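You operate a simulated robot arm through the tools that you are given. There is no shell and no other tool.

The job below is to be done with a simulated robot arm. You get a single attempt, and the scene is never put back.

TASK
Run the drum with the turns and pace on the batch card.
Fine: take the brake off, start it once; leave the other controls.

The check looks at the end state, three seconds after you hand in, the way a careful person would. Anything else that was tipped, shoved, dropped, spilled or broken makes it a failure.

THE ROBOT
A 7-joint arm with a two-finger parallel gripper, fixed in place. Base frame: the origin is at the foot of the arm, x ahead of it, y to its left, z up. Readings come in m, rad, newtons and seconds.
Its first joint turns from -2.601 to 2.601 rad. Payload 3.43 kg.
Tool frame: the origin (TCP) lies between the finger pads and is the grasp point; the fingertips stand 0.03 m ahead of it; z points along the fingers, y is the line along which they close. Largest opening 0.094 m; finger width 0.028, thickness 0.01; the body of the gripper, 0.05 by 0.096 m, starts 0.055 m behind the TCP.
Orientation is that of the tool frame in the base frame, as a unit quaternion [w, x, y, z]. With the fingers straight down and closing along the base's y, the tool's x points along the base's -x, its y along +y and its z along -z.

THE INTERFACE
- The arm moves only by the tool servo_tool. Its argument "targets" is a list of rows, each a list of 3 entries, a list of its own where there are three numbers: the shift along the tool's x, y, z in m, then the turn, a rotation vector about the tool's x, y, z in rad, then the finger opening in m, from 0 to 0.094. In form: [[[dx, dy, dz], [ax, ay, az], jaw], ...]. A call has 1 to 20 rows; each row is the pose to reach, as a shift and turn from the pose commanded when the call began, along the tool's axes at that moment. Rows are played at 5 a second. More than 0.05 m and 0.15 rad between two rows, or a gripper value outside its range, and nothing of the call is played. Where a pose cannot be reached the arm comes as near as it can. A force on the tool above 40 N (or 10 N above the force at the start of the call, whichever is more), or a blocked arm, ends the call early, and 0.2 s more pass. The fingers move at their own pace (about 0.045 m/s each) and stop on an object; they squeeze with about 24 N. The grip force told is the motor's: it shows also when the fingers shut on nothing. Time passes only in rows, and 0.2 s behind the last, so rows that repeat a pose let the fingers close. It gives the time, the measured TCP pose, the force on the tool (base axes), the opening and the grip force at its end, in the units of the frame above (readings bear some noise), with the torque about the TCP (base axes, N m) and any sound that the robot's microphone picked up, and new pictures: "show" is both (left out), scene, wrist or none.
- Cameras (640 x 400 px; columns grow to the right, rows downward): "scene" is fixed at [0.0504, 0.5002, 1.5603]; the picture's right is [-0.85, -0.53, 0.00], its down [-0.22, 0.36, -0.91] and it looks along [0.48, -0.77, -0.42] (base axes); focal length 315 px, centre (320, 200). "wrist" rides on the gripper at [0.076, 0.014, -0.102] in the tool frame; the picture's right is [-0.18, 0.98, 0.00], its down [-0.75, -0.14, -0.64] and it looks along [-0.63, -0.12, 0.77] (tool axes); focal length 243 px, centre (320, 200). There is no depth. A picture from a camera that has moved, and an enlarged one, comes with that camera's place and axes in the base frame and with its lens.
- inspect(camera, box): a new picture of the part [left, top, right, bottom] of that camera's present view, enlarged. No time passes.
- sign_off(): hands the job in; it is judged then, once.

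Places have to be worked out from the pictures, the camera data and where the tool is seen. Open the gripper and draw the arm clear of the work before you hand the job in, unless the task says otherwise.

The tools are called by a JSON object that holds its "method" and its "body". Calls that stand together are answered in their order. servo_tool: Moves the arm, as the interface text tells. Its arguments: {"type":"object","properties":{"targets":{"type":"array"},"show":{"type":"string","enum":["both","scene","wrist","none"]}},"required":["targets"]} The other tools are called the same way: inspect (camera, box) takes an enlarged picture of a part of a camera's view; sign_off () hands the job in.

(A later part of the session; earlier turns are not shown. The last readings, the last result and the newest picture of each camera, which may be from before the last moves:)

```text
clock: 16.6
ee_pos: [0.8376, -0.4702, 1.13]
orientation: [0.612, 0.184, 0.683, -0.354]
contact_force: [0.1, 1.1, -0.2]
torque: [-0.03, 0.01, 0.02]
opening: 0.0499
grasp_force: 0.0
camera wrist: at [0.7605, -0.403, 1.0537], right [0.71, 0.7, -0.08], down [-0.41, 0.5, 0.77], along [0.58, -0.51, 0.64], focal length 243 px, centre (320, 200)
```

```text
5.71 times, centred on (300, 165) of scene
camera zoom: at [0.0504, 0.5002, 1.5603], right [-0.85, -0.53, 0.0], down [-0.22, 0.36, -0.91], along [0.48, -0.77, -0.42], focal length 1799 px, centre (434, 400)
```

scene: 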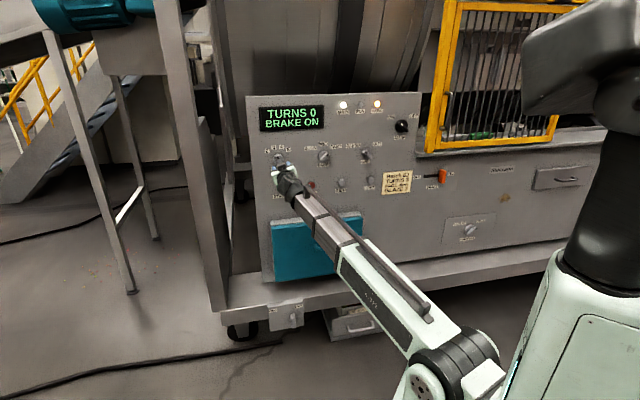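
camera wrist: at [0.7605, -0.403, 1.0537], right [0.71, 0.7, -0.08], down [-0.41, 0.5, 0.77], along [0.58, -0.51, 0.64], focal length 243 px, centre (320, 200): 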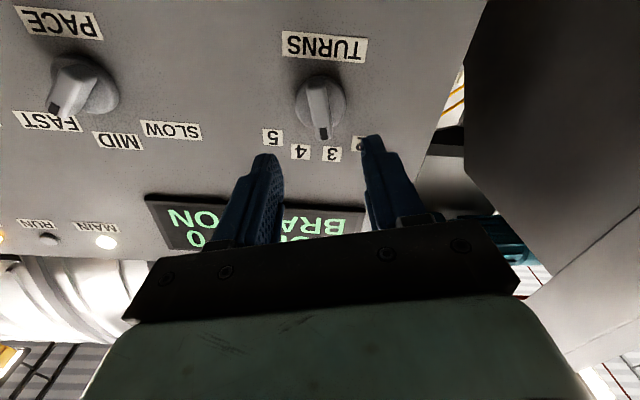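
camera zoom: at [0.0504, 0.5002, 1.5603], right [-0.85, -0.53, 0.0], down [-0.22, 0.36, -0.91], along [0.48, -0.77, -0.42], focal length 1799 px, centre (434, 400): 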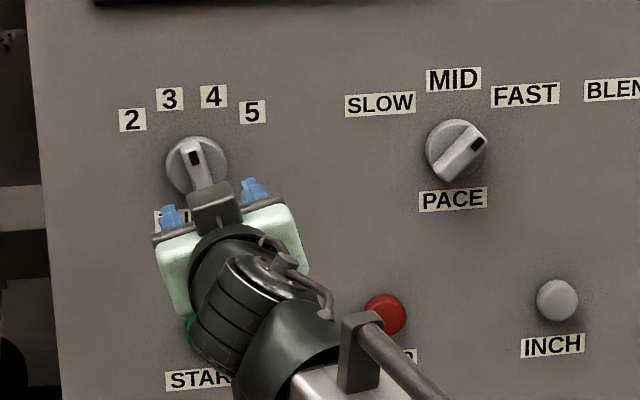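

TURNS now points at 3 in both views. Next is PACE: from the spacing I put it at s ≈ -0.053, z ≈ 1.131, with its bar about 47° to the right (FAST). I'll move across at this stand-off and roll the tool to match.

{"method": "servo_tool", "body": {"targets": [[[0.0067, -0.025, 0], [0, 0, 0.135], 0.05], [[0.0134, -0.05, 0], [0, 0, 0.27], 0.05], [[0.0201, -0.075, 0], [0, 0, 0.405], 0.05], [[0.0268, -0.1, 0], [0, 0, 0.54], 0.05], [[0.0335, -0.125, 0], [0, 0, 0.675], 0.05], [[0.0402, -0.15, 0], [0, 0, 0.81], 0.05], [[0.0469, -0.175, 0], [0, 0, 0.945], 0.05], [[0.0536, -0.2, 0], [0, 0, 1.08], 0.05]]}}

{"method": "inspect", "body": {"camera": "wrist", "box": [220, 60, 420, 185]}}

{"method": "inspect", "body": {"camera": "scene", "box": [250, 130, 350, 200]}}

```text
clock: 18.4
ee_pos: [0.6907, -0.6169, 1.1324]
orientation: [0.706, 0.51, 0.491, 0.012]
contact_force: [-0.6, 0.3, 0.1]
torque: [0.02, 0.01, 0.03]
opening: 0.0502
grasp_force: 0.0
camera wrist: at [0.6646, -0.4991, 1.0903], right [0.38, 0.38, 0.84], down [-0.91, 0.0, 0.41], along [0.16, -0.93, 0.34], focal length 243 px, centre (320, 200)
```

scene: 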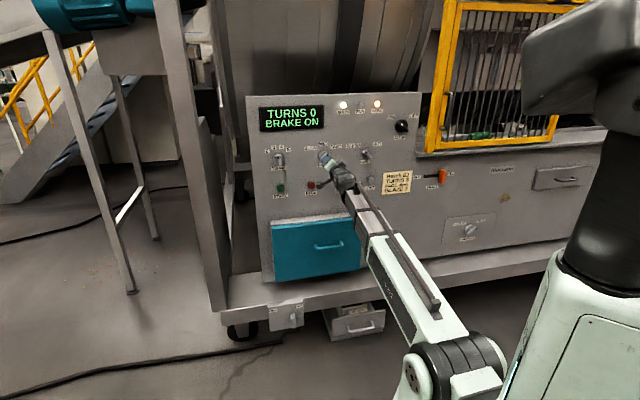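
wrist: 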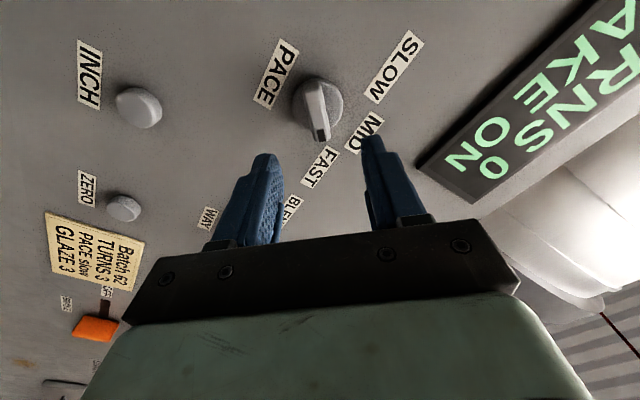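

```text
3.20 times, centred on (320, 122) of wrist
camera zoom: at [0.6646, -0.4991, 1.0903], right [0.38, 0.38, 0.84], down [-0.91, 0.0, 0.41], along [0.16, -0.93, 0.34], focal length 776 px, centre (320, 448)
```

zoom: 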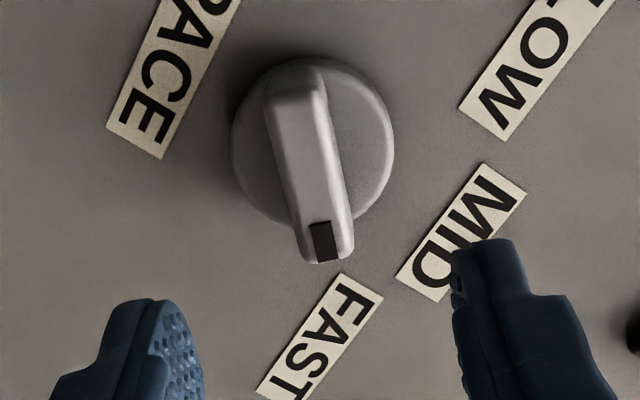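

```text
5.71 times, centred on (300, 165) of scene
camera zoom: at [0.0504, 0.5002, 1.5603], right [-0.85, -0.53, 0.0], down [-0.22, 0.36, -0.91], along [0.48, -0.77, -0.42], focal length 1799 px, centre (434, 400)
```

zoom: 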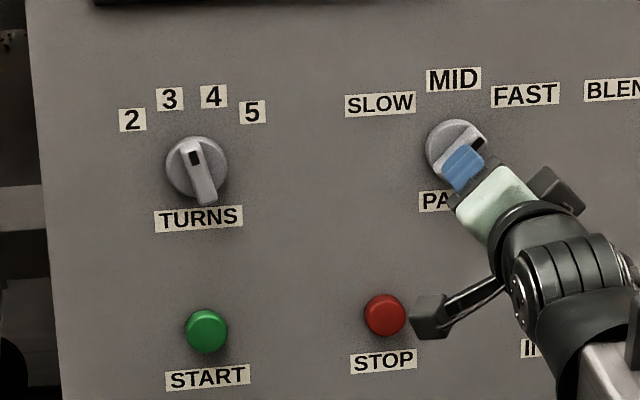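

TURNS clearly shows 3. The PACE bar is nearly aligned at about 45° right; compared with the TURNS reference view the knob sits about 3 mm toward tool -y. I'll make those small corrections and advance to the depth that gave a bar grip before, with the fingers still open.

{"method": "servo_tool", "body": {"targets": [[[-0.001, -0.0028, 0.02], [0, 0, -0.033], 0.055], [[-0.001, -0.0028, 0.045], [0, 0, -0.033], 0.055], [[-0.001, -0.0028, 0.07], [0, 0, -0.033], 0.055], [[-0.001, -0.0028, 0.085], [0, 0, -0.033], 0.055], [[-0.001, -0.0028, 0.0915], [0, 0, -0.033], 0.055]]}}

{"method": "inspect", "body": {"camera": "wrist", "box": [220, 90, 420, 215]}}

```text
clock: 19.6
ee_pos: [0.7552, -0.6828, 1.1293]
orientation: [0.707, 0.5, 0.5, 0.0]
contact_force: [0.8, 0.2, -0.3]
torque: [-0.01, 0.01, -0.01]
opening: 0.0552
grasp_force: 0.0
camera wrist: at [0.7274, -0.5659, 1.0867], right [0.4, 0.4, 0.82], down [-0.9, 0.01, 0.43], along [0.17, -0.92, 0.36], focal length 243 px, centre (320, 200)
```

scene: 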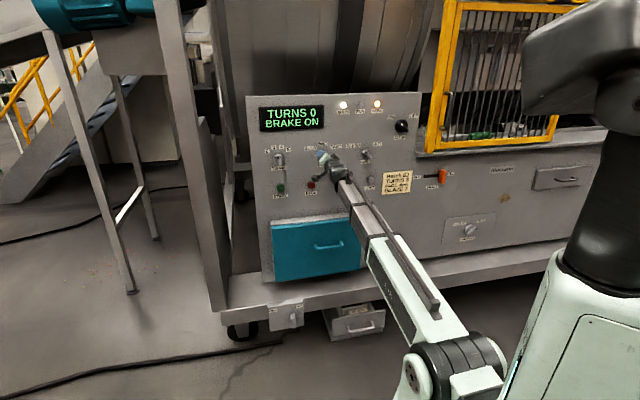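
wrist: 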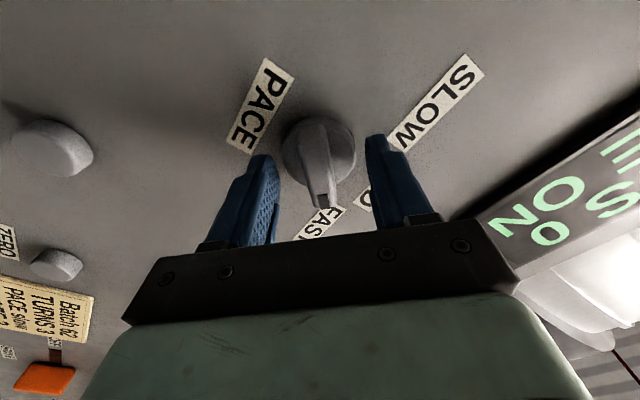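

```text
3.20 times, centred on (320, 152) of wrist
camera zoom: at [0.7274, -0.5659, 1.0867], right [0.4, 0.4, 0.82], down [-0.9, 0.01, 0.43], along [0.17, -0.92, 0.36], focal length 776 px, centre (320, 352)
```

zoom: 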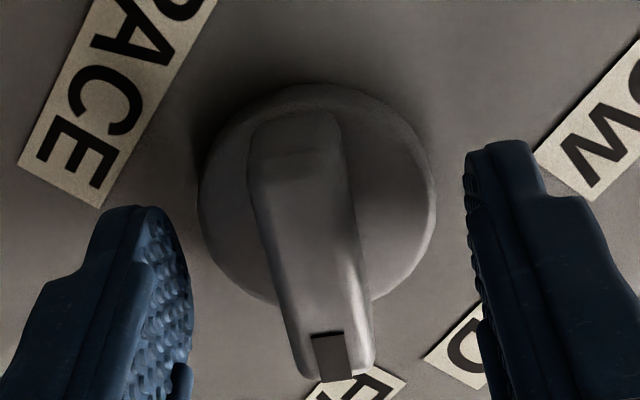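

The fingers straddle the PACE bar cleanly with no contact. I'll close on it.

{"method": "servo_tool", "body": {"targets": [[[-0.001, 0, 0], [0, 0, 0], 0.04], [[-0.001, 0, 0], [0, 0, 0], 0.025], [[-0.001, 0, 0], [0, 0, 0], 0.01], [[-0.001, 0, 0], [0, 0, 0], 0.005], [[-0.001, 0, 0], [0, 0, 0], 0.005]]}}

{"method": "inspect", "body": {"camera": "wrist", "box": [220, 90, 420, 215]}}

```text
clock: 20.8
ee_pos: [0.7544, -0.6826, 1.1295]
orientation: [0.706, 0.501, 0.5, 0.0]
contact_force: [-3.9, -1.8, -3.7]
torque: [-0.07, -0.1, 0.14]
opening: 0.0159
grasp_force: 45.0
camera wrist: at [0.7265, -0.5667, 1.0868], right [0.4, 0.4, 0.82], down [-0.9, 0.01, 0.43], along [0.17, -0.92, 0.36], focal length 243 px, centre (320, 200)
```

scene: 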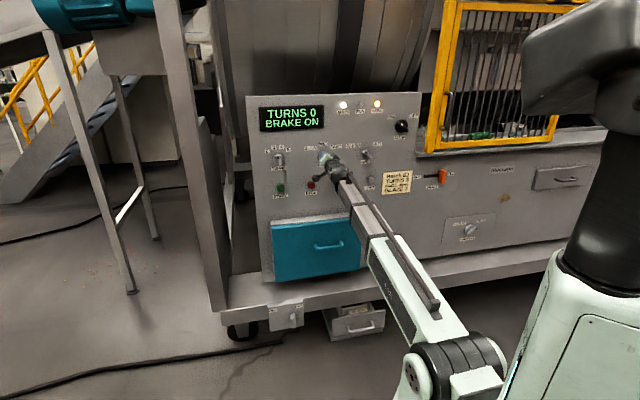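
wrist: 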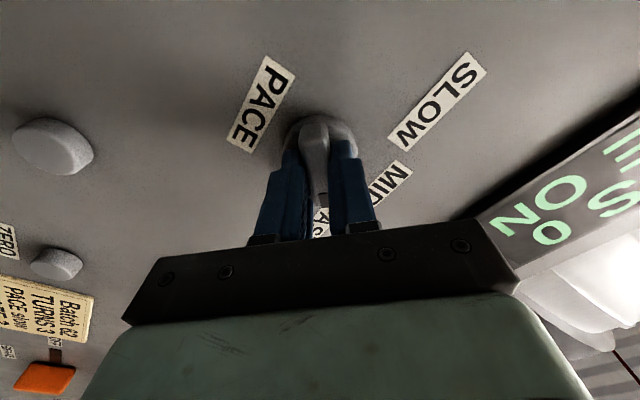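

```text
3.20 times, centred on (320, 152) of wrist
camera zoom: at [0.7265, -0.5667, 1.0868], right [0.4, 0.4, 0.82], down [-0.9, 0.01, 0.43], along [0.17, -0.92, 0.36], focal length 776 px, centre (320, 352)
```

zoom: 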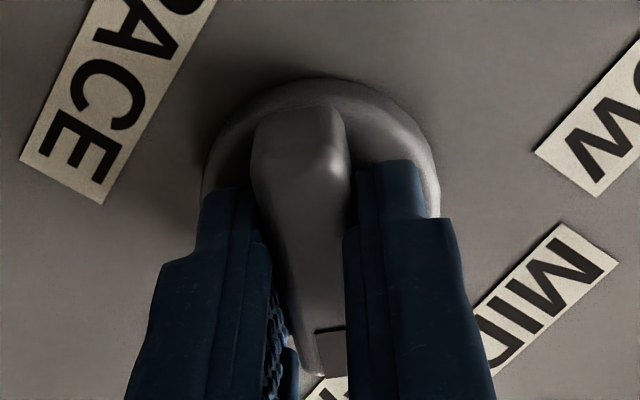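

The PACE bar is gripped at 0.016 m. I'll turn it counter-clockwise 45° first, to about MID, and check forces and alignment before going on to SLOW.

{"method": "servo_tool", "body": {"targets": [[[0, 0, 0], [0, 0, -0.112], 0.005], [[0, 0, 0], [0, 0, -0.224], 0.005], [[0, 0, 0], [0, 0, -0.336], 0.005], [[0, 0, 0], [0, 0, -0.448], 0.005], [[0, 0, 0], [0, 0, -0.56], 0.005], [[0, 0, 0], [0, 0, -0.672], 0.005], [[0, 0, 0], [0, 0, -0.785], 0.005]]}}

{"method": "inspect", "body": {"camera": "wrist", "box": [220, 90, 420, 215]}}

```text
clock: 22.4
ee_pos: [0.7537, -0.6847, 1.1301]
orientation: [0.652, 0.27, 0.654, -0.272]
contact_force: [-3.8, 0.2, -5.2]
torque: [-0.63, -0.62, 0.08]
opening: 0.0157
grasp_force: 44.5
camera wrist: at [0.6911, -0.6021, 1.0543], right [0.7, 0.69, 0.18], down [-0.55, 0.36, 0.75], along [0.46, -0.63, 0.63], focal length 243 px, centre (320, 200)
```

scene: 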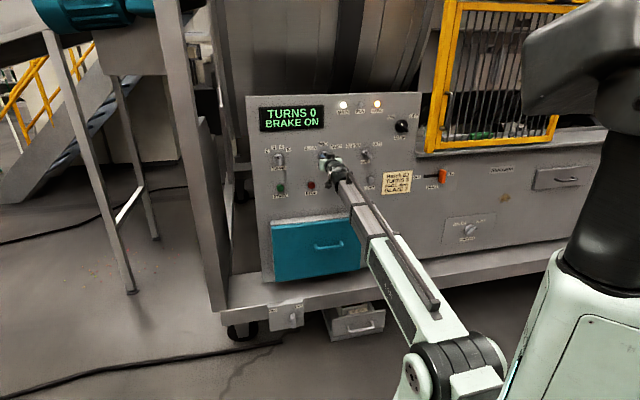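
wrist: 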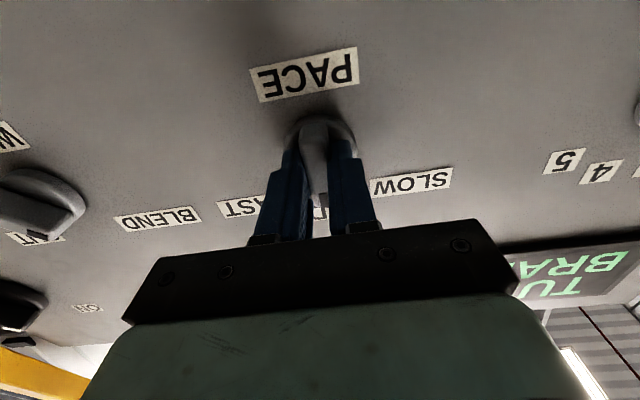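

```text
3.20 times, centred on (320, 152) of wrist
camera zoom: at [0.6911, -0.6021, 1.0543], right [0.7, 0.69, 0.18], down [-0.55, 0.36, 0.75], along [0.46, -0.63, 0.63], focal length 776 px, centre (320, 352)
```

zoom: 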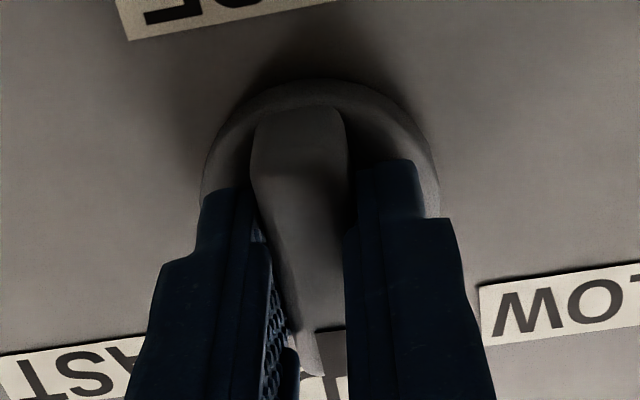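

The bar follows the tool and now stands vertical, at MID, with low forces. I'll turn the remaining 45° counter-clockwise to SLOW.

{"method": "servo_tool", "body": {"targets": [[[0, 0, 0], [0, 0, -0.112], 0.005], [[0, 0, 0], [0, 0, -0.224], 0.005], [[0, 0, 0], [0, 0, -0.336], 0.005], [[0, 0, 0], [0, 0, -0.448], 0.005], [[0, 0, 0], [0, 0, -0.56], 0.005], [[0, 0, 0], [0, 0, -0.672], 0.005], [[0, 0, 0], [0, 0, -0.785], 0.005], [[0, 0, 0], [0, 0, -0.785], 0.005]]}}

{"method": "inspect", "body": {"camera": "wrist", "box": [220, 90, 420, 215]}}

```text
clock: 24.1
ee_pos: [0.7547, -0.684, 1.1297]
orientation: [0.498, 0.0, 0.708, -0.5]
contact_force: [-6.2, 4.1, -7.5]
torque: [-0.19, -0.32, 0.38]
opening: 0.0159
grasp_force: 45.1
camera wrist: at [0.65, -0.643, 1.0668], right [0.58, 0.58, -0.57], down [-0.15, 0.76, 0.63], along [0.8, -0.29, 0.53], focal length 243 px, centre (320, 200)
```

scene: 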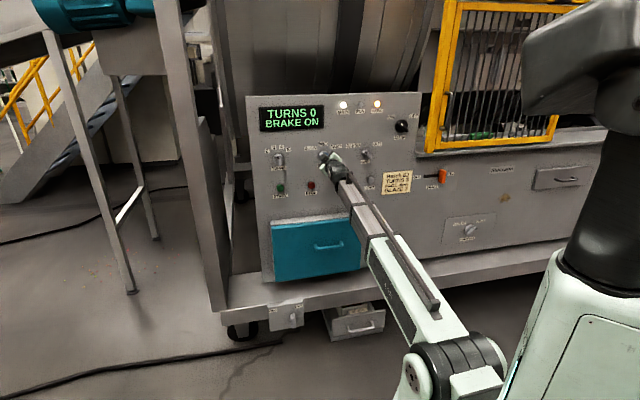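
wrist: 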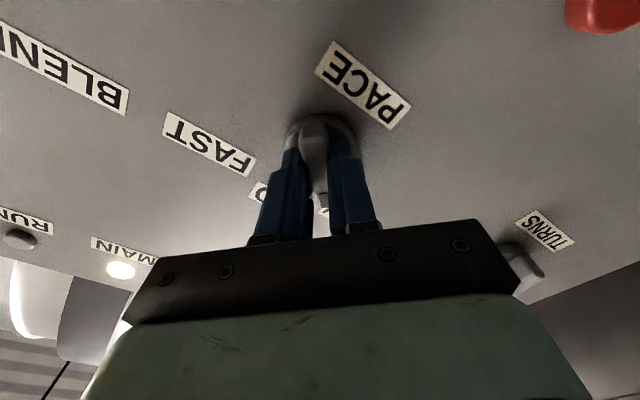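

```text
3.20 times, centred on (320, 152) of wrist
camera zoom: at [0.65, -0.643, 1.0668], right [0.58, 0.58, -0.57], down [-0.15, 0.76, 0.63], along [0.8, -0.29, 0.53], focal length 776 px, centre (320, 352)
```

zoom: 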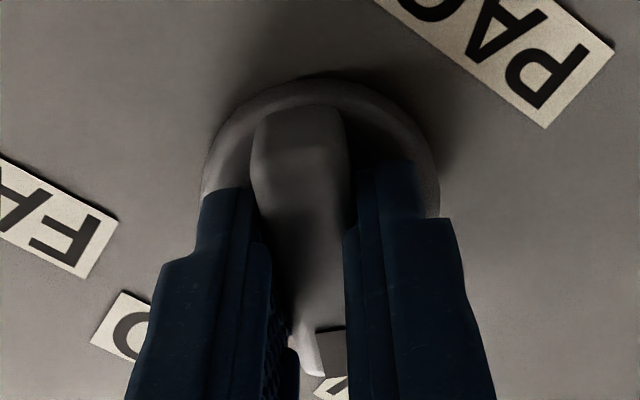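

The bar is now 45° to the left, at SLOW. I'll release, retreat 9 cm and check both knobs.

{"method": "servo_tool", "body": {"targets": [[[0, 0, 0], [0, 0, 0], 0.03], [[0, 0, 0], [0, 0, 0], 0.05], [[0, 0, 0], [0, 0, 0], 0.05], [[0, 0, -0.02], [0, 0, 0], 0.05], [[0, 0, -0.05], [0, 0, 0], 0.05], [[0, 0, -0.09], [0, 0, 0], 0.05], [[0, 0, -0.12], [0, 0, 0], 0.05]]}}

{"method": "inspect", "body": {"camera": "wrist", "box": [220, 40, 420, 165]}}

{"method": "inspect", "body": {"camera": "scene", "box": [250, 130, 350, 200]}}

```text
clock: 25.8
ee_pos: [0.6689, -0.5978, 1.1314]
orientation: [0.5, 0.0, 0.707, -0.5]
contact_force: [-0.4, 0.0, -0.1]
torque: [0.0, -0.04, 0.02]
opening: 0.0497
grasp_force: 0.1
camera wrist: at [0.5653, -0.5575, 1.0671], right [0.58, 0.58, -0.56], down [-0.15, 0.76, 0.63], along [0.8, -0.29, 0.53], focal length 243 px, centre (320, 200)
```

scene: 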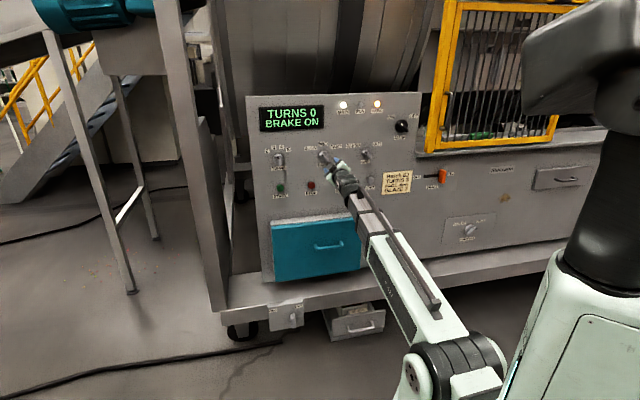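
wrist: 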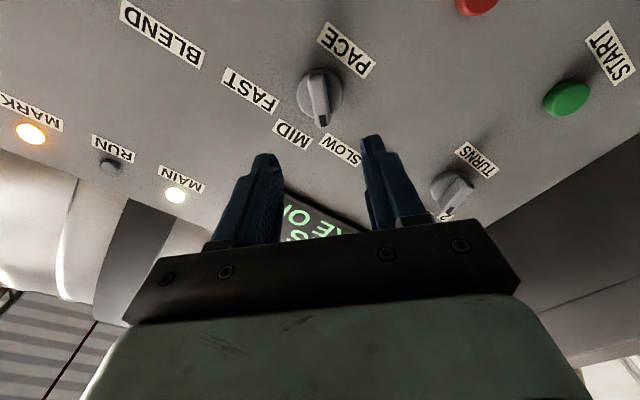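

```text
3.20 times, centred on (320, 102) of wrist
camera zoom: at [0.5653, -0.5575, 1.0671], right [0.58, 0.58, -0.56], down [-0.15, 0.76, 0.63], along [0.8, -0.29, 0.53], focal length 776 px, centre (320, 512)
```

zoom: 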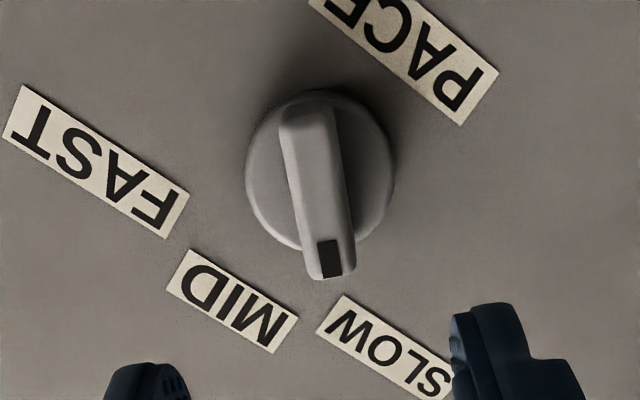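

```text
5.71 times, centred on (300, 165) of scene
camera zoom: at [0.0504, 0.5002, 1.5603], right [-0.85, -0.53, 0.0], down [-0.22, 0.36, -0.91], along [0.48, -0.77, -0.42], focal length 1799 px, centre (434, 400)
```

zoom: 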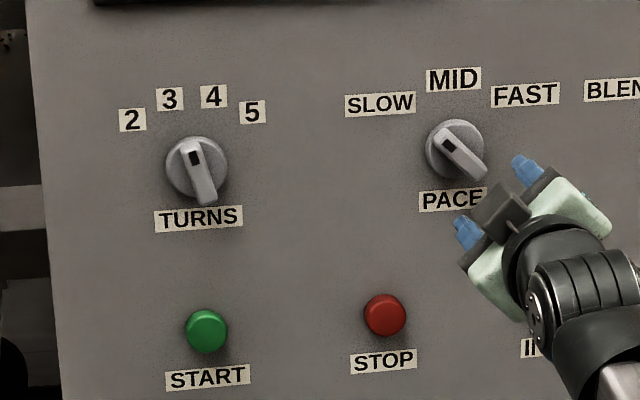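

PACE points at SLOW and TURNS at 3. Next is the brake lever, which I place at about s = 0.575, z = 0.98, on a slot running left to OFF. I'll travel there at a safe 0.17 m stand-off, rolling back to zero so the fingers close sideways.

{"method": "servo_tool", "body": {"targets": [[[0.0391, -0.024, -0.002], [0, 0, 0.056], 0.08], [[0.0782, -0.0481, -0.004], [0, 0, 0.112], 0.08], [[0.1173, -0.0721, -0.006], [0, 0, 0.168], 0.08], [[0.1563, -0.0962, -0.008], [0, 0, 0.224], 0.08], [[0.1954, -0.1202, -0.01], [0, 0, 0.28], 0.08], [[0.2345, -0.1443, -0.012], [0, 0, 0.336], 0.08], [[0.2736, -0.1683, -0.014], [0, 0, 0.393], 0.08], [[0.3127, -0.1923, -0.016], [0, 0, 0.449], 0.08], [[0.3518, -0.2164, -0.018], [0, 0, 0.505], 0.08], [[0.3909, -0.2404, -0.02], [0, 0, 0.561], 0.08], [[0.4299, -0.2645, -0.022], [0, 0, 0.617], 0.08], [[0.469, -0.2885, -0.024], [0, 0, 0.673], 0.08], [[0.5081, -0.3126, -0.025], [0, 0, 0.729], 0.08], [[0.5472, -0.3366, -0.025], [0, 0, 0.785], 0.08]]}}

{"method": "inspect", "body": {"camera": "wrist", "box": [200, 20, 440, 170]}}

{"method": "inspect", "body": {"camera": "scene", "box": [380, 100, 520, 220]}}

```text
clock: 28.8
ee_pos: [0.2107, -1.0228, 0.9816]
orientation: [0.653, 0.272, 0.654, -0.269]
contact_force: [-0.1, -0.2, -0.4]
torque: [0.01, 0.02, -0.03]
opening: 0.08
grasp_force: 0.1
camera wrist: at [0.1474, -0.9401, 0.9057], right [0.69, 0.69, 0.19], down [-0.55, 0.35, 0.75], along [0.46, -0.63, 0.63], focal length 243 px, centre (320, 200)
```

scene: 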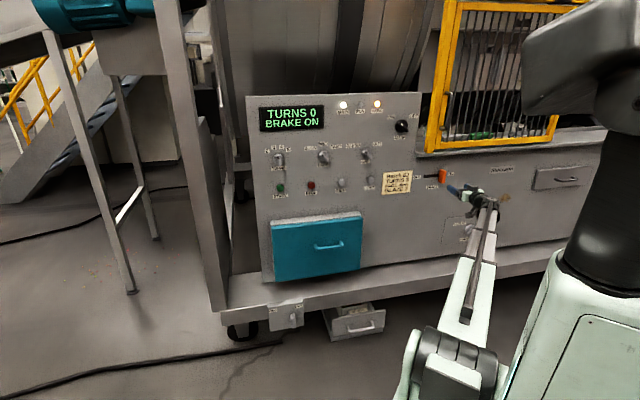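
wrist: 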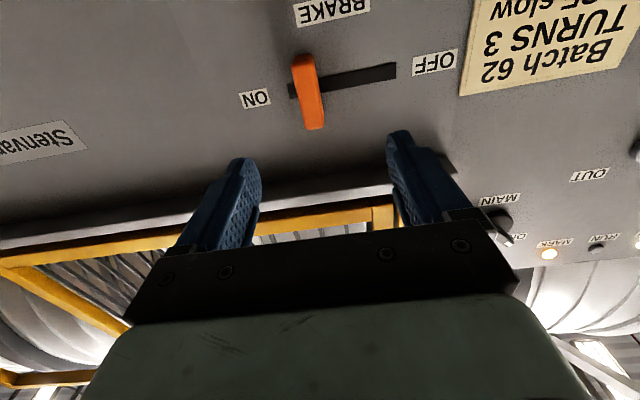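

```text
2.67 times, centred on (320, 95) of wrist
camera zoom: at [0.1474, -0.9401, 0.9057], right [0.69, 0.69, 0.19], down [-0.55, 0.35, 0.75], along [0.46, -0.63, 0.63], focal length 647 px, centre (320, 480)
```

zoom: 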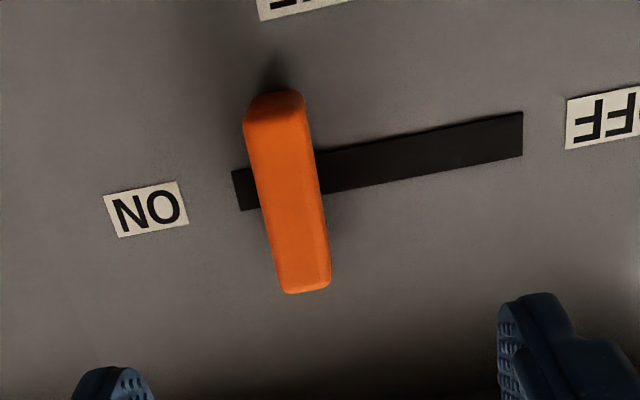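

```text
3.33 times, centred on (450, 160) of scene
camera zoom: at [0.0504, 0.5002, 1.5603], right [-0.85, -0.53, 0.0], down [-0.22, 0.36, -0.91], along [0.48, -0.77, -0.42], focal length 1049 px, centre (-113, 333)
```

zoom: 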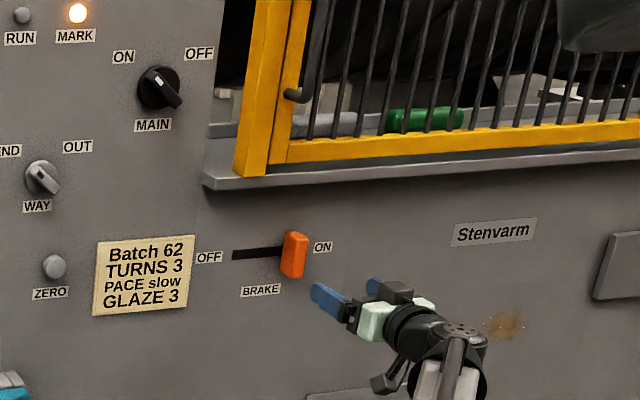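

The lever sits just right of centre, about 13 mm toward tool -y (s ≈ 0.587), roughly 2 cm wide and 6.5 cm tall, with about 8 cm of travel left to OFF. I'll centre on it and move in 10 cm, which still leaves the tips short, then look again.

{"method": "servo_tool", "body": {"targets": [[[0.001, -0.005, 0.02], [0, 0, 0], 0.06], [[0.002, -0.01, 0.045], [0, 0, 0], 0.06], [[0.002, -0.013, 0.07], [0, 0, 0], 0.06], [[0.002, -0.013, 0.09], [0, 0, 0], 0.06], [[0.002, -0.013, 0.1], [0, 0, 0], 0.06]]}}

{"method": "inspect", "body": {"camera": "wrist", "box": [200, 50, 440, 200]}}

{"method": "inspect", "body": {"camera": "scene", "box": [400, 140, 500, 210]}}

```text
clock: 29.9
ee_pos: [0.2713, -1.1013, 0.9786]
orientation: [0.653, 0.27, 0.654, -0.27]
contact_force: [0.6, 0.1, -0.5]
torque: [0.01, 0.0, 0.01]
opening: 0.06
grasp_force: 0.1
camera wrist: at [0.2074, -1.0205, 0.9038], right [0.7, 0.69, 0.18], down [-0.55, 0.35, 0.75], along [0.46, -0.63, 0.63], focal length 243 px, centre (320, 200)
```

scene: 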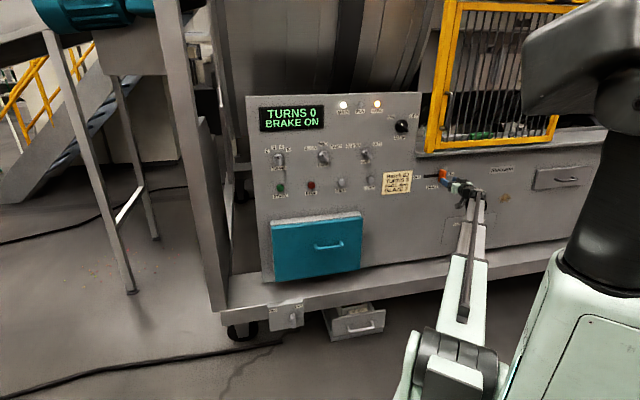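
wrist: 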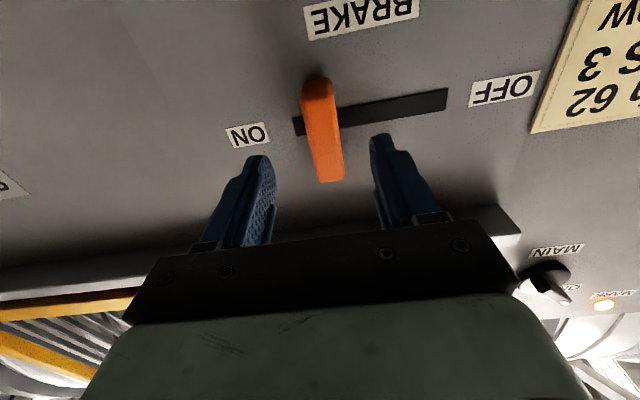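

```text
2.67 times, centred on (320, 125) of wrist
camera zoom: at [0.2074, -1.0205, 0.9038], right [0.7, 0.69, 0.18], down [-0.55, 0.35, 0.75], along [0.46, -0.63, 0.63], focal length 647 px, centre (320, 400)
```

zoom: 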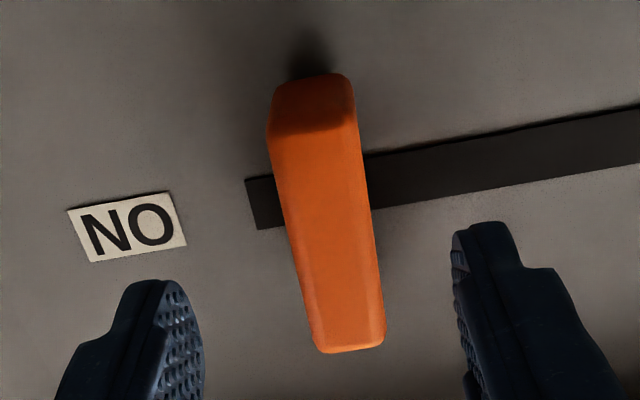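

```text
5.71 times, centred on (450, 175) of scene
camera zoom: at [0.0504, 0.5002, 1.5603], right [-0.85, -0.53, 0.0], down [-0.22, 0.36, -0.91], along [0.48, -0.77, -0.42], focal length 1799 px, centre (-423, 343)
```

zoom: 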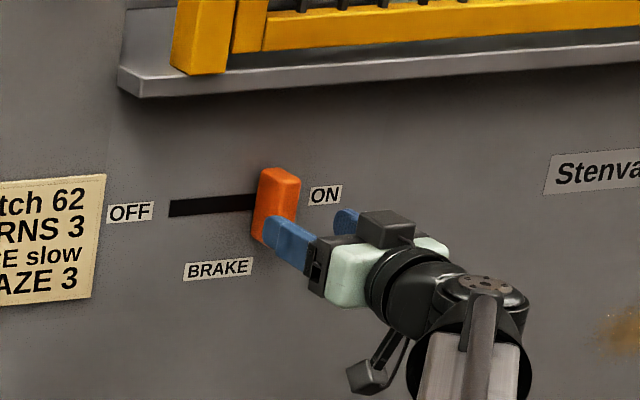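

The lever's front face is about 6 cm ahead of the TCP and the panel about 9.5 cm ahead. I'll advance 4.7 cm so the tips overlap the lever by nearly 2 cm without reaching the panel, then close to a loose fork around it.

{"method": "servo_tool", "body": {"targets": [[[0, 0.002, 0.015], [0, 0, 0], 0.06], [[0, 0.002, 0.03], [0, 0, 0], 0.06], [[0, 0.002, 0.04], [0, 0, 0], 0.06], [[0, 0.002, 0.0475], [0, 0, 0], 0.06], [[0, 0.002, 0.0475], [0, 0, 0], 0.045], [[0, 0.002, 0.0475], [0, 0, 0], 0.032], [[0, 0.002, 0.0475], [0, 0, 0], 0.032]]}}

{"method": "inspect", "body": {"camera": "wrist", "box": [200, 50, 440, 200]}}

{"method": "inspect", "body": {"camera": "scene", "box": [400, 140, 500, 210]}}

```text
clock: 31.6
ee_pos: [0.3043, -1.1343, 0.9787]
orientation: [0.653, 0.27, 0.654, -0.27]
contact_force: [0.0, 0.2, -0.1]
torque: [-0.03, 0.02, 0.02]
opening: 0.0319
grasp_force: 0.1
camera wrist: at [0.2425, -1.0532, 0.9034], right [0.7, 0.69, 0.18], down [-0.55, 0.35, 0.75], along [0.46, -0.63, 0.63], focal length 243 px, centre (320, 200)
```

scene: 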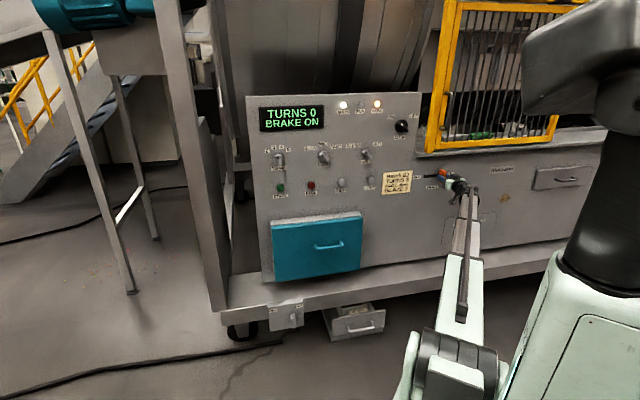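
wrist: 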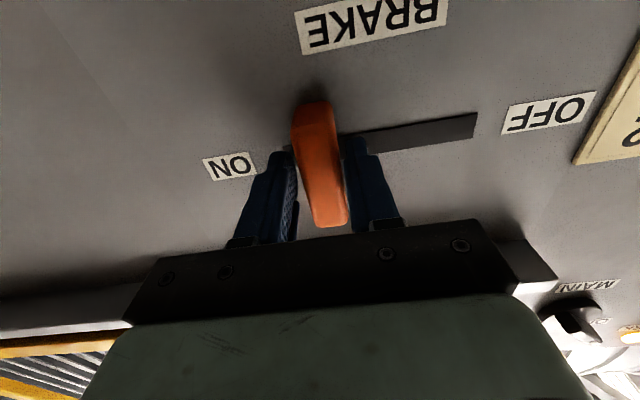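

```text
2.67 times, centred on (320, 125) of wrist
camera zoom: at [0.2425, -1.0532, 0.9034], right [0.7, 0.69, 0.18], down [-0.55, 0.35, 0.75], along [0.46, -0.63, 0.63], focal length 647 px, centre (320, 400)
```

zoom: 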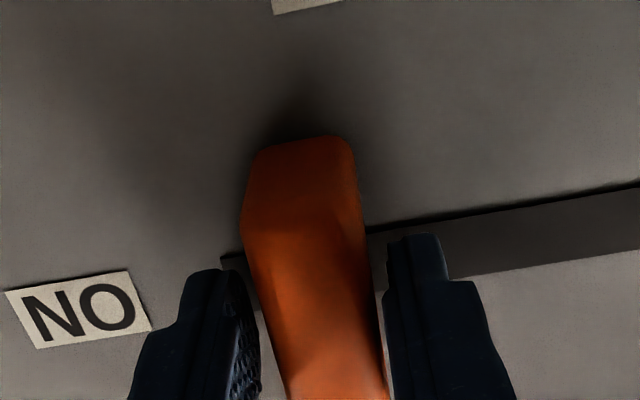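

```text
5.71 times, centred on (450, 175) of scene
camera zoom: at [0.0504, 0.5002, 1.5603], right [-0.85, -0.53, 0.0], down [-0.22, 0.36, -0.91], along [0.48, -0.77, -0.42], focal length 1799 px, centre (-423, 343)
```

zoom: 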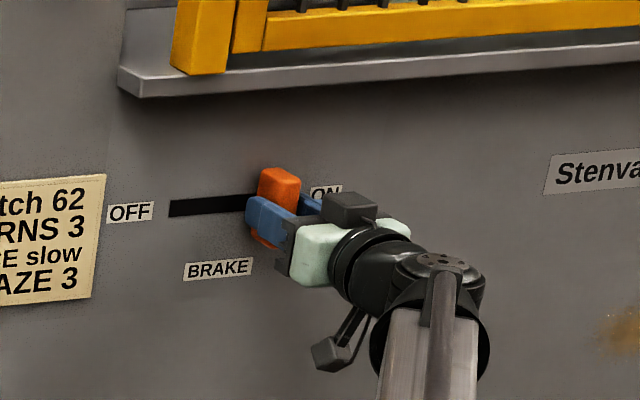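

The fork straddles the lever with no contact. I'll push it left (+y) in small steps, 7 cm in all, and watch the display.

{"method": "servo_tool", "body": {"targets": [[[0, 0.008, 0], [0, 0, 0], 0.032], [[0, 0.016, 0], [0, 0, 0], 0.032], [[0, 0.024, 0], [0, 0, 0], 0.032], [[0, 0.032, 0], [0, 0, 0], 0.032], [[0, 0.04, 0], [0, 0, 0], 0.032], [[0, 0.048, 0], [0, 0, 0], 0.032], [[0, 0.056, 0], [0, 0, 0], 0.032], [[0, 0.064, 0], [0, 0, 0], 0.032], [[0, 0.07, 0], [0, 0, 0], 0.032]]}}

{"method": "inspect", "body": {"camera": "scene", "box": [380, 130, 480, 200]}}

{"method": "inspect", "body": {"camera": "wrist", "box": [200, 50, 440, 200]}}

{"method": "inspect", "body": {"camera": "scene", "box": [250, 85, 420, 140]}}

```text
clock: 33.5
ee_pos: [0.3566, -1.0848, 0.9797]
orientation: [0.653, 0.27, 0.654, -0.27]
contact_force: [0.0, 0.3, 0.1]
torque: [0.0, 0.01, -0.03]
opening: 0.032
grasp_force: 0.1
camera wrist: at [0.2928, -1.0033, 0.9038], right [0.7, 0.69, 0.18], down [-0.55, 0.35, 0.75], along [0.46, -0.63, 0.63], focal length 243 px, centre (320, 200)
```

scene: 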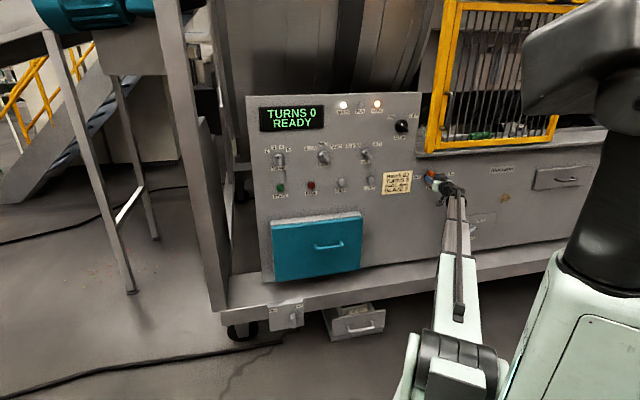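
wrist: 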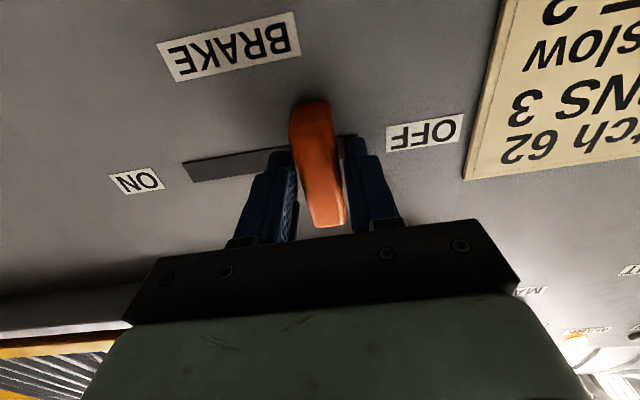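

```text
5.71 times, centred on (430, 165) of scene
camera zoom: at [0.0504, 0.5002, 1.5603], right [-0.85, -0.53, 0.0], down [-0.22, 0.36, -0.91], along [0.48, -0.77, -0.42], focal length 1799 px, centre (-309, 400)
```

zoom: 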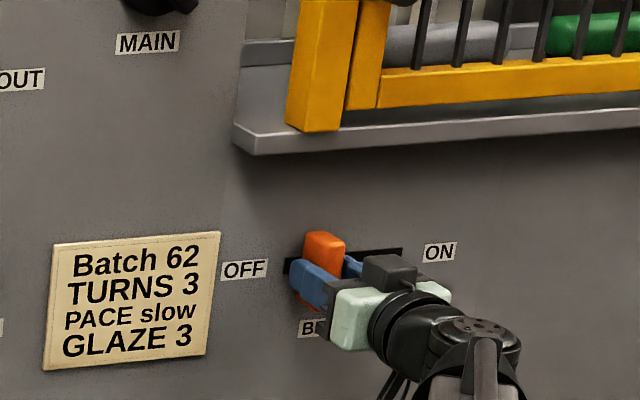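

```text
2.67 times, centred on (320, 125) of wrist
camera zoom: at [0.2928, -1.0033, 0.9038], right [0.7, 0.69, 0.18], down [-0.55, 0.35, 0.75], along [0.46, -0.63, 0.63], focal length 647 px, centre (320, 400)
```

zoom: 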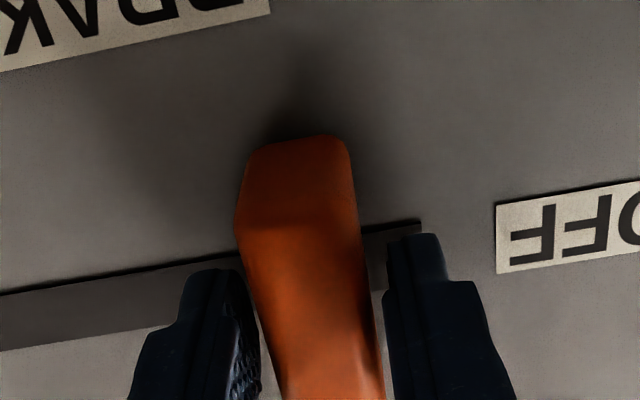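

```text
3.76 times, centred on (335, 112) of scene
camera zoom: at [0.0504, 0.5002, 1.5603], right [-0.85, -0.53, 0.0], down [-0.22, 0.36, -0.91], along [0.48, -0.77, -0.42], focal length 1185 px, centre (264, 529)
```

zoom: 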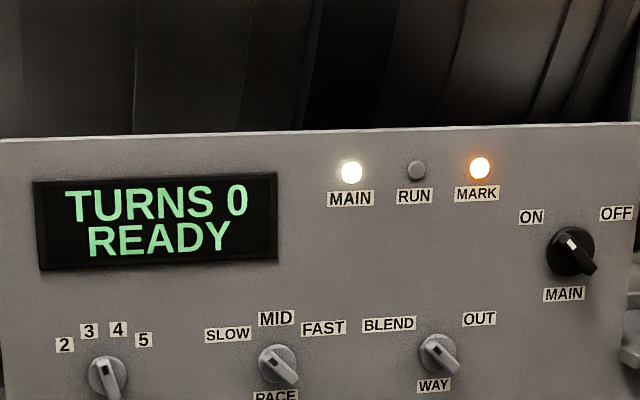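

The display now reads "TURNS 0 / READY". By symmetry with the ON end the lever has about 8 mm of travel left, so I'll nudge it the rest of the way to seat it at OFF.

{"method": "servo_tool", "body": {"targets": [[[0, 0.003, 0], [0, 0, 0], 0.032], [[0, 0.006, 0], [0, 0, 0], 0.032], [[0, 0.009, 0], [0, 0, 0], 0.032], [[0, 0.009, 0], [0, 0, 0], 0.032]]}}

{"method": "inspect", "body": {"camera": "wrist", "box": [200, 50, 440, 200]}}

```text
clock: 34.5
ee_pos: [0.359, -1.08, 0.9796]
orientation: [0.653, 0.271, 0.653, -0.271]
contact_force: [-5.3, -10.8, 2.3]
torque: [-0.01, 0.0, 0.04]
opening: 0.0388
grasp_force: 5.7
camera wrist: at [0.2976, -0.998, 0.9037], right [0.7, 0.69, 0.18], down [-0.55, 0.36, 0.75], along [0.46, -0.63, 0.63], focal length 243 px, centre (320, 200)
```

scene: 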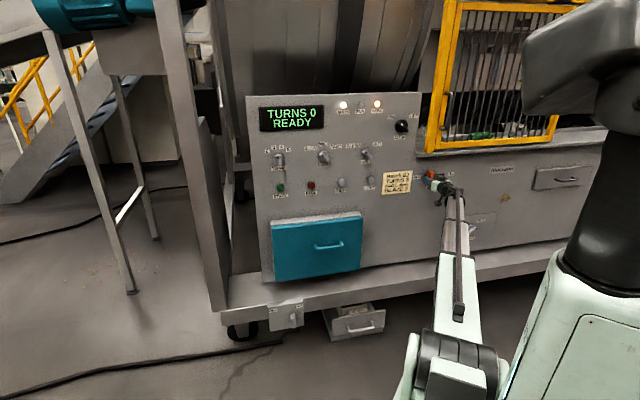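
wrist: 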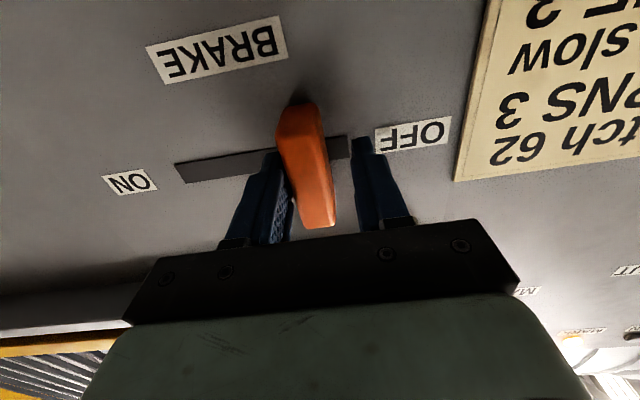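

```text
2.67 times, centred on (320, 125) of wrist
camera zoom: at [0.2976, -0.998, 0.9037], right [0.7, 0.69, 0.18], down [-0.55, 0.36, 0.75], along [0.46, -0.63, 0.63], focal length 647 px, centre (320, 400)
```

zoom: 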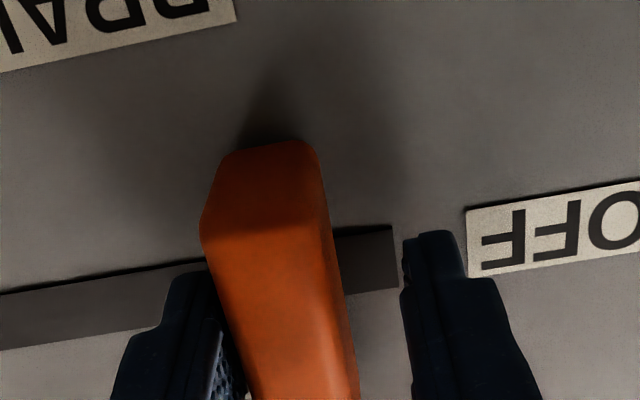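

The lever is against its stop: the pushing finger gave way with about 12 N and the lever stayed put. I'll ease the pressure, open the fingers, draw straight back and check the lever.

{"method": "servo_tool", "body": {"targets": [[[0, -0.005, 0], [0, 0, 0], 0.045], [[0, -0.008, 0], [0, 0, 0], 0.06], [[0, -0.008, 0], [0, 0, 0], 0.06], [[0, -0.008, -0.03], [0, 0, 0], 0.06], [[0, -0.008, -0.07], [0, 0, 0], 0.06], [[0, -0.008, -0.11], [0, 0, 0], 0.06], [[0, -0.008, -0.14], [0, 0, 0], 0.06]]}}

{"method": "inspect", "body": {"camera": "wrist", "box": [200, 20, 440, 170]}}

{"method": "inspect", "body": {"camera": "scene", "box": [250, 85, 480, 215]}}

```text
clock: 36.1
ee_pos: [0.2565, -0.985, 0.9786]
orientation: [0.653, 0.271, 0.653, -0.271]
contact_force: [0.0, -0.3, 0.4]
torque: [-0.02, 0.02, -0.01]
opening: 0.0602
grasp_force: 0.0
camera wrist: at [0.1941, -0.9037, 0.9033], right [0.7, 0.69, 0.18], down [-0.55, 0.35, 0.75], along [0.46, -0.63, 0.63], focal length 243 px, centre (320, 200)
```

scene: 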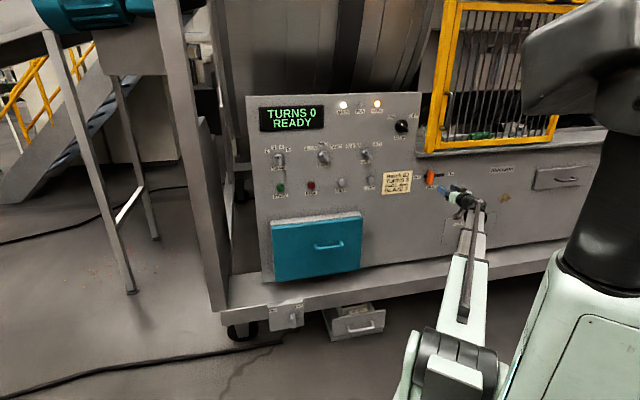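
wrist: 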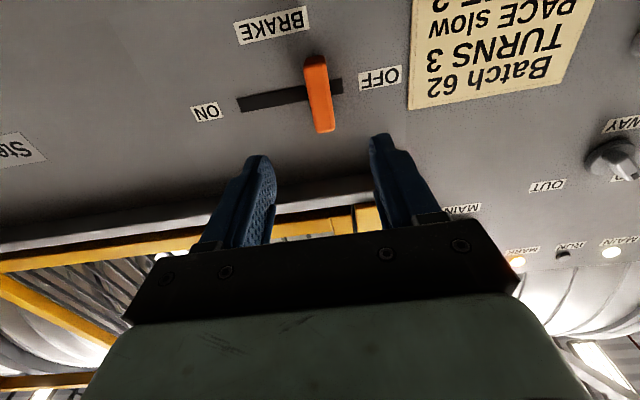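

```text
2.67 times, centred on (320, 95) of wrist
camera zoom: at [0.1941, -0.9037, 0.9033], right [0.7, 0.69, 0.18], down [-0.55, 0.35, 0.75], along [0.46, -0.63, 0.63], focal length 647 px, centre (320, 480)
```

zoom: 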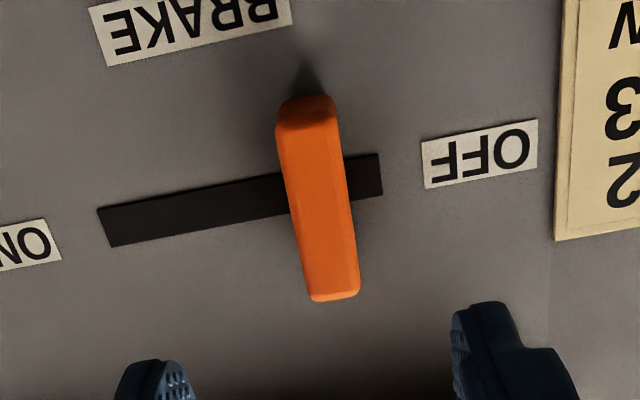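

```text
2.78 times, centred on (365, 150) of scene
camera zoom: at [0.0504, 0.5002, 1.5603], right [-0.85, -0.53, 0.0], down [-0.22, 0.36, -0.91], along [0.48, -0.77, -0.42], focal length 876 px, centre (195, 339)
```

zoom: 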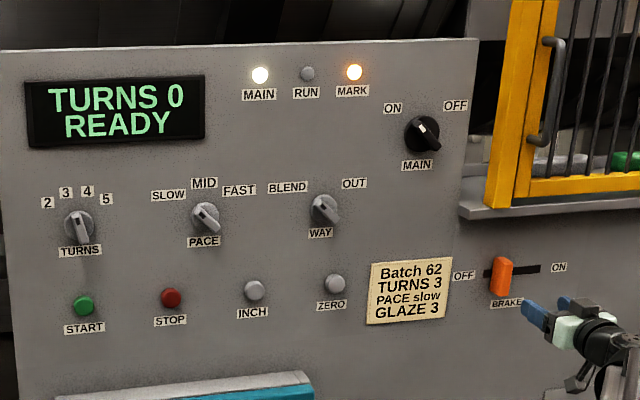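

Brake lever at OFF, display READY, TURNS 3, PACE SLOW, and everything else looks unchanged. I'll slide across at the same stand-off to a spot in front of START, at about s = -0.262, z = 0.985, closing the fingers on the way.

{"method": "servo_tool", "body": {"targets": [[[0, 0.0486, 0], [0, 0, 0], 0.03], [[0, 0.0971, 0], [0, 0, 0], 0.0], [[-0.001, 0.1457, 0], [0, 0, 0], 0.0], [[-0.001, 0.1943, 0], [0, 0, 0], 0.0], [[-0.002, 0.2428, 0], [0, 0, 0], 0.0], [[-0.002, 0.2914, 0], [0, 0, 0], 0.0], [[-0.003, 0.34, 0], [0, 0, 0], 0.0], [[-0.003, 0.3885, 0], [0, 0, 0], 0.0], [[-0.004, 0.4371, 0], [0, 0, 0], 0.0], [[-0.004, 0.4856, 0], [0, 0, 0], 0.0], [[-0.005, 0.5342, 0], [0, 0, 0], 0.0], [[-0.005, 0.5828, 0], [0, 0, 0], 0.0], [[-0.006, 0.6313, 0], [0, 0, 0], 0.0], [[-0.006, 0.6799, 0], [0, 0, 0], 0.0], [[-0.0065, 0.7285, 0], [0, 0, 0], 0.0], [[-0.0065, 0.777, 0], [0, 0, 0], 0.0]]}}

{"method": "inspect", "body": {"camera": "wrist", "box": [220, 30, 420, 155]}}

{"method": "inspect", "body": {"camera": "scene", "box": [240, 150, 380, 290]}}

```text
clock: 39.5
ee_pos: [0.8078, -0.4359, 0.9855]
orientation: [0.652, 0.271, 0.654, -0.271]
contact_force: [0.2, -0.5, 0.1]
torque: [0.0, -0.01, 0.01]
opening: 0.0
grasp_force: 24.0
out of reach, approached as far as the arm can: row 12
camera wrist: at [0.7444, -0.3545, 0.9094], right [0.7, 0.69, 0.18], down [-0.55, 0.35, 0.75], along [0.46, -0.63, 0.63], focal length 243 px, centre (320, 200)
```

scene: 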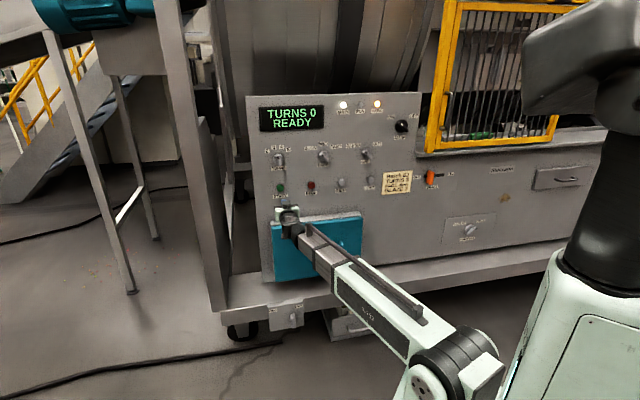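
wrist: 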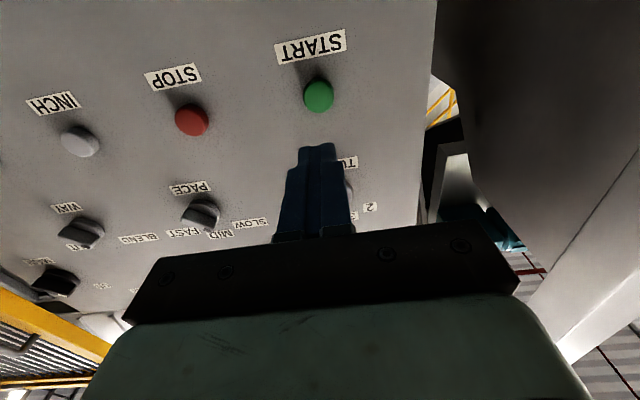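

```text
3.20 times, centred on (320, 92) of wrist
camera zoom: at [0.7444, -0.3545, 0.9094], right [0.7, 0.69, 0.18], down [-0.55, 0.35, 0.75], along [0.46, -0.63, 0.63], focal length 776 px, centre (320, 544)
```

zoom: 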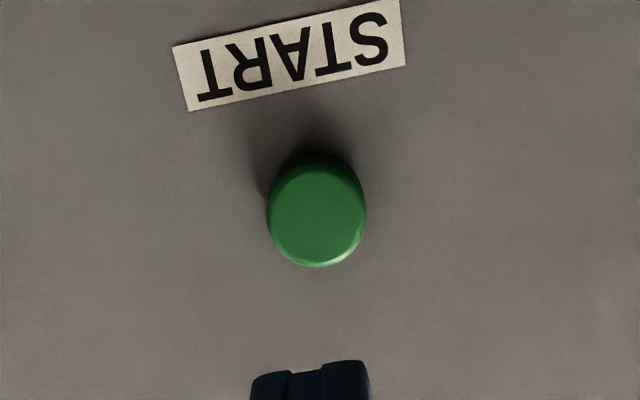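

```text
2.86 times, centred on (310, 220) of scene
camera zoom: at [0.0504, 0.5002, 1.5603], right [-0.85, -0.53, 0.0], down [-0.22, 0.36, -0.91], along [0.48, -0.77, -0.42], focal length 899 px, centre (349, 143)
```

zoom: 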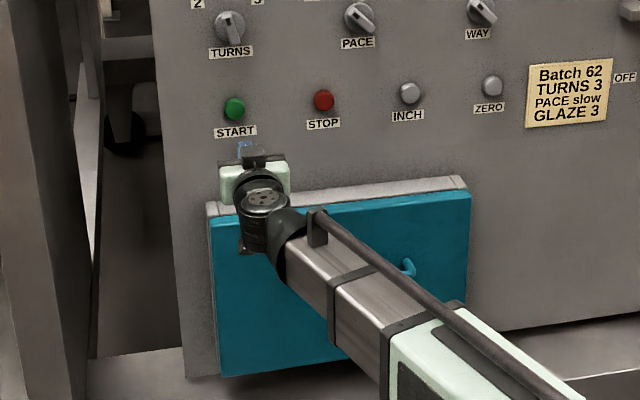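

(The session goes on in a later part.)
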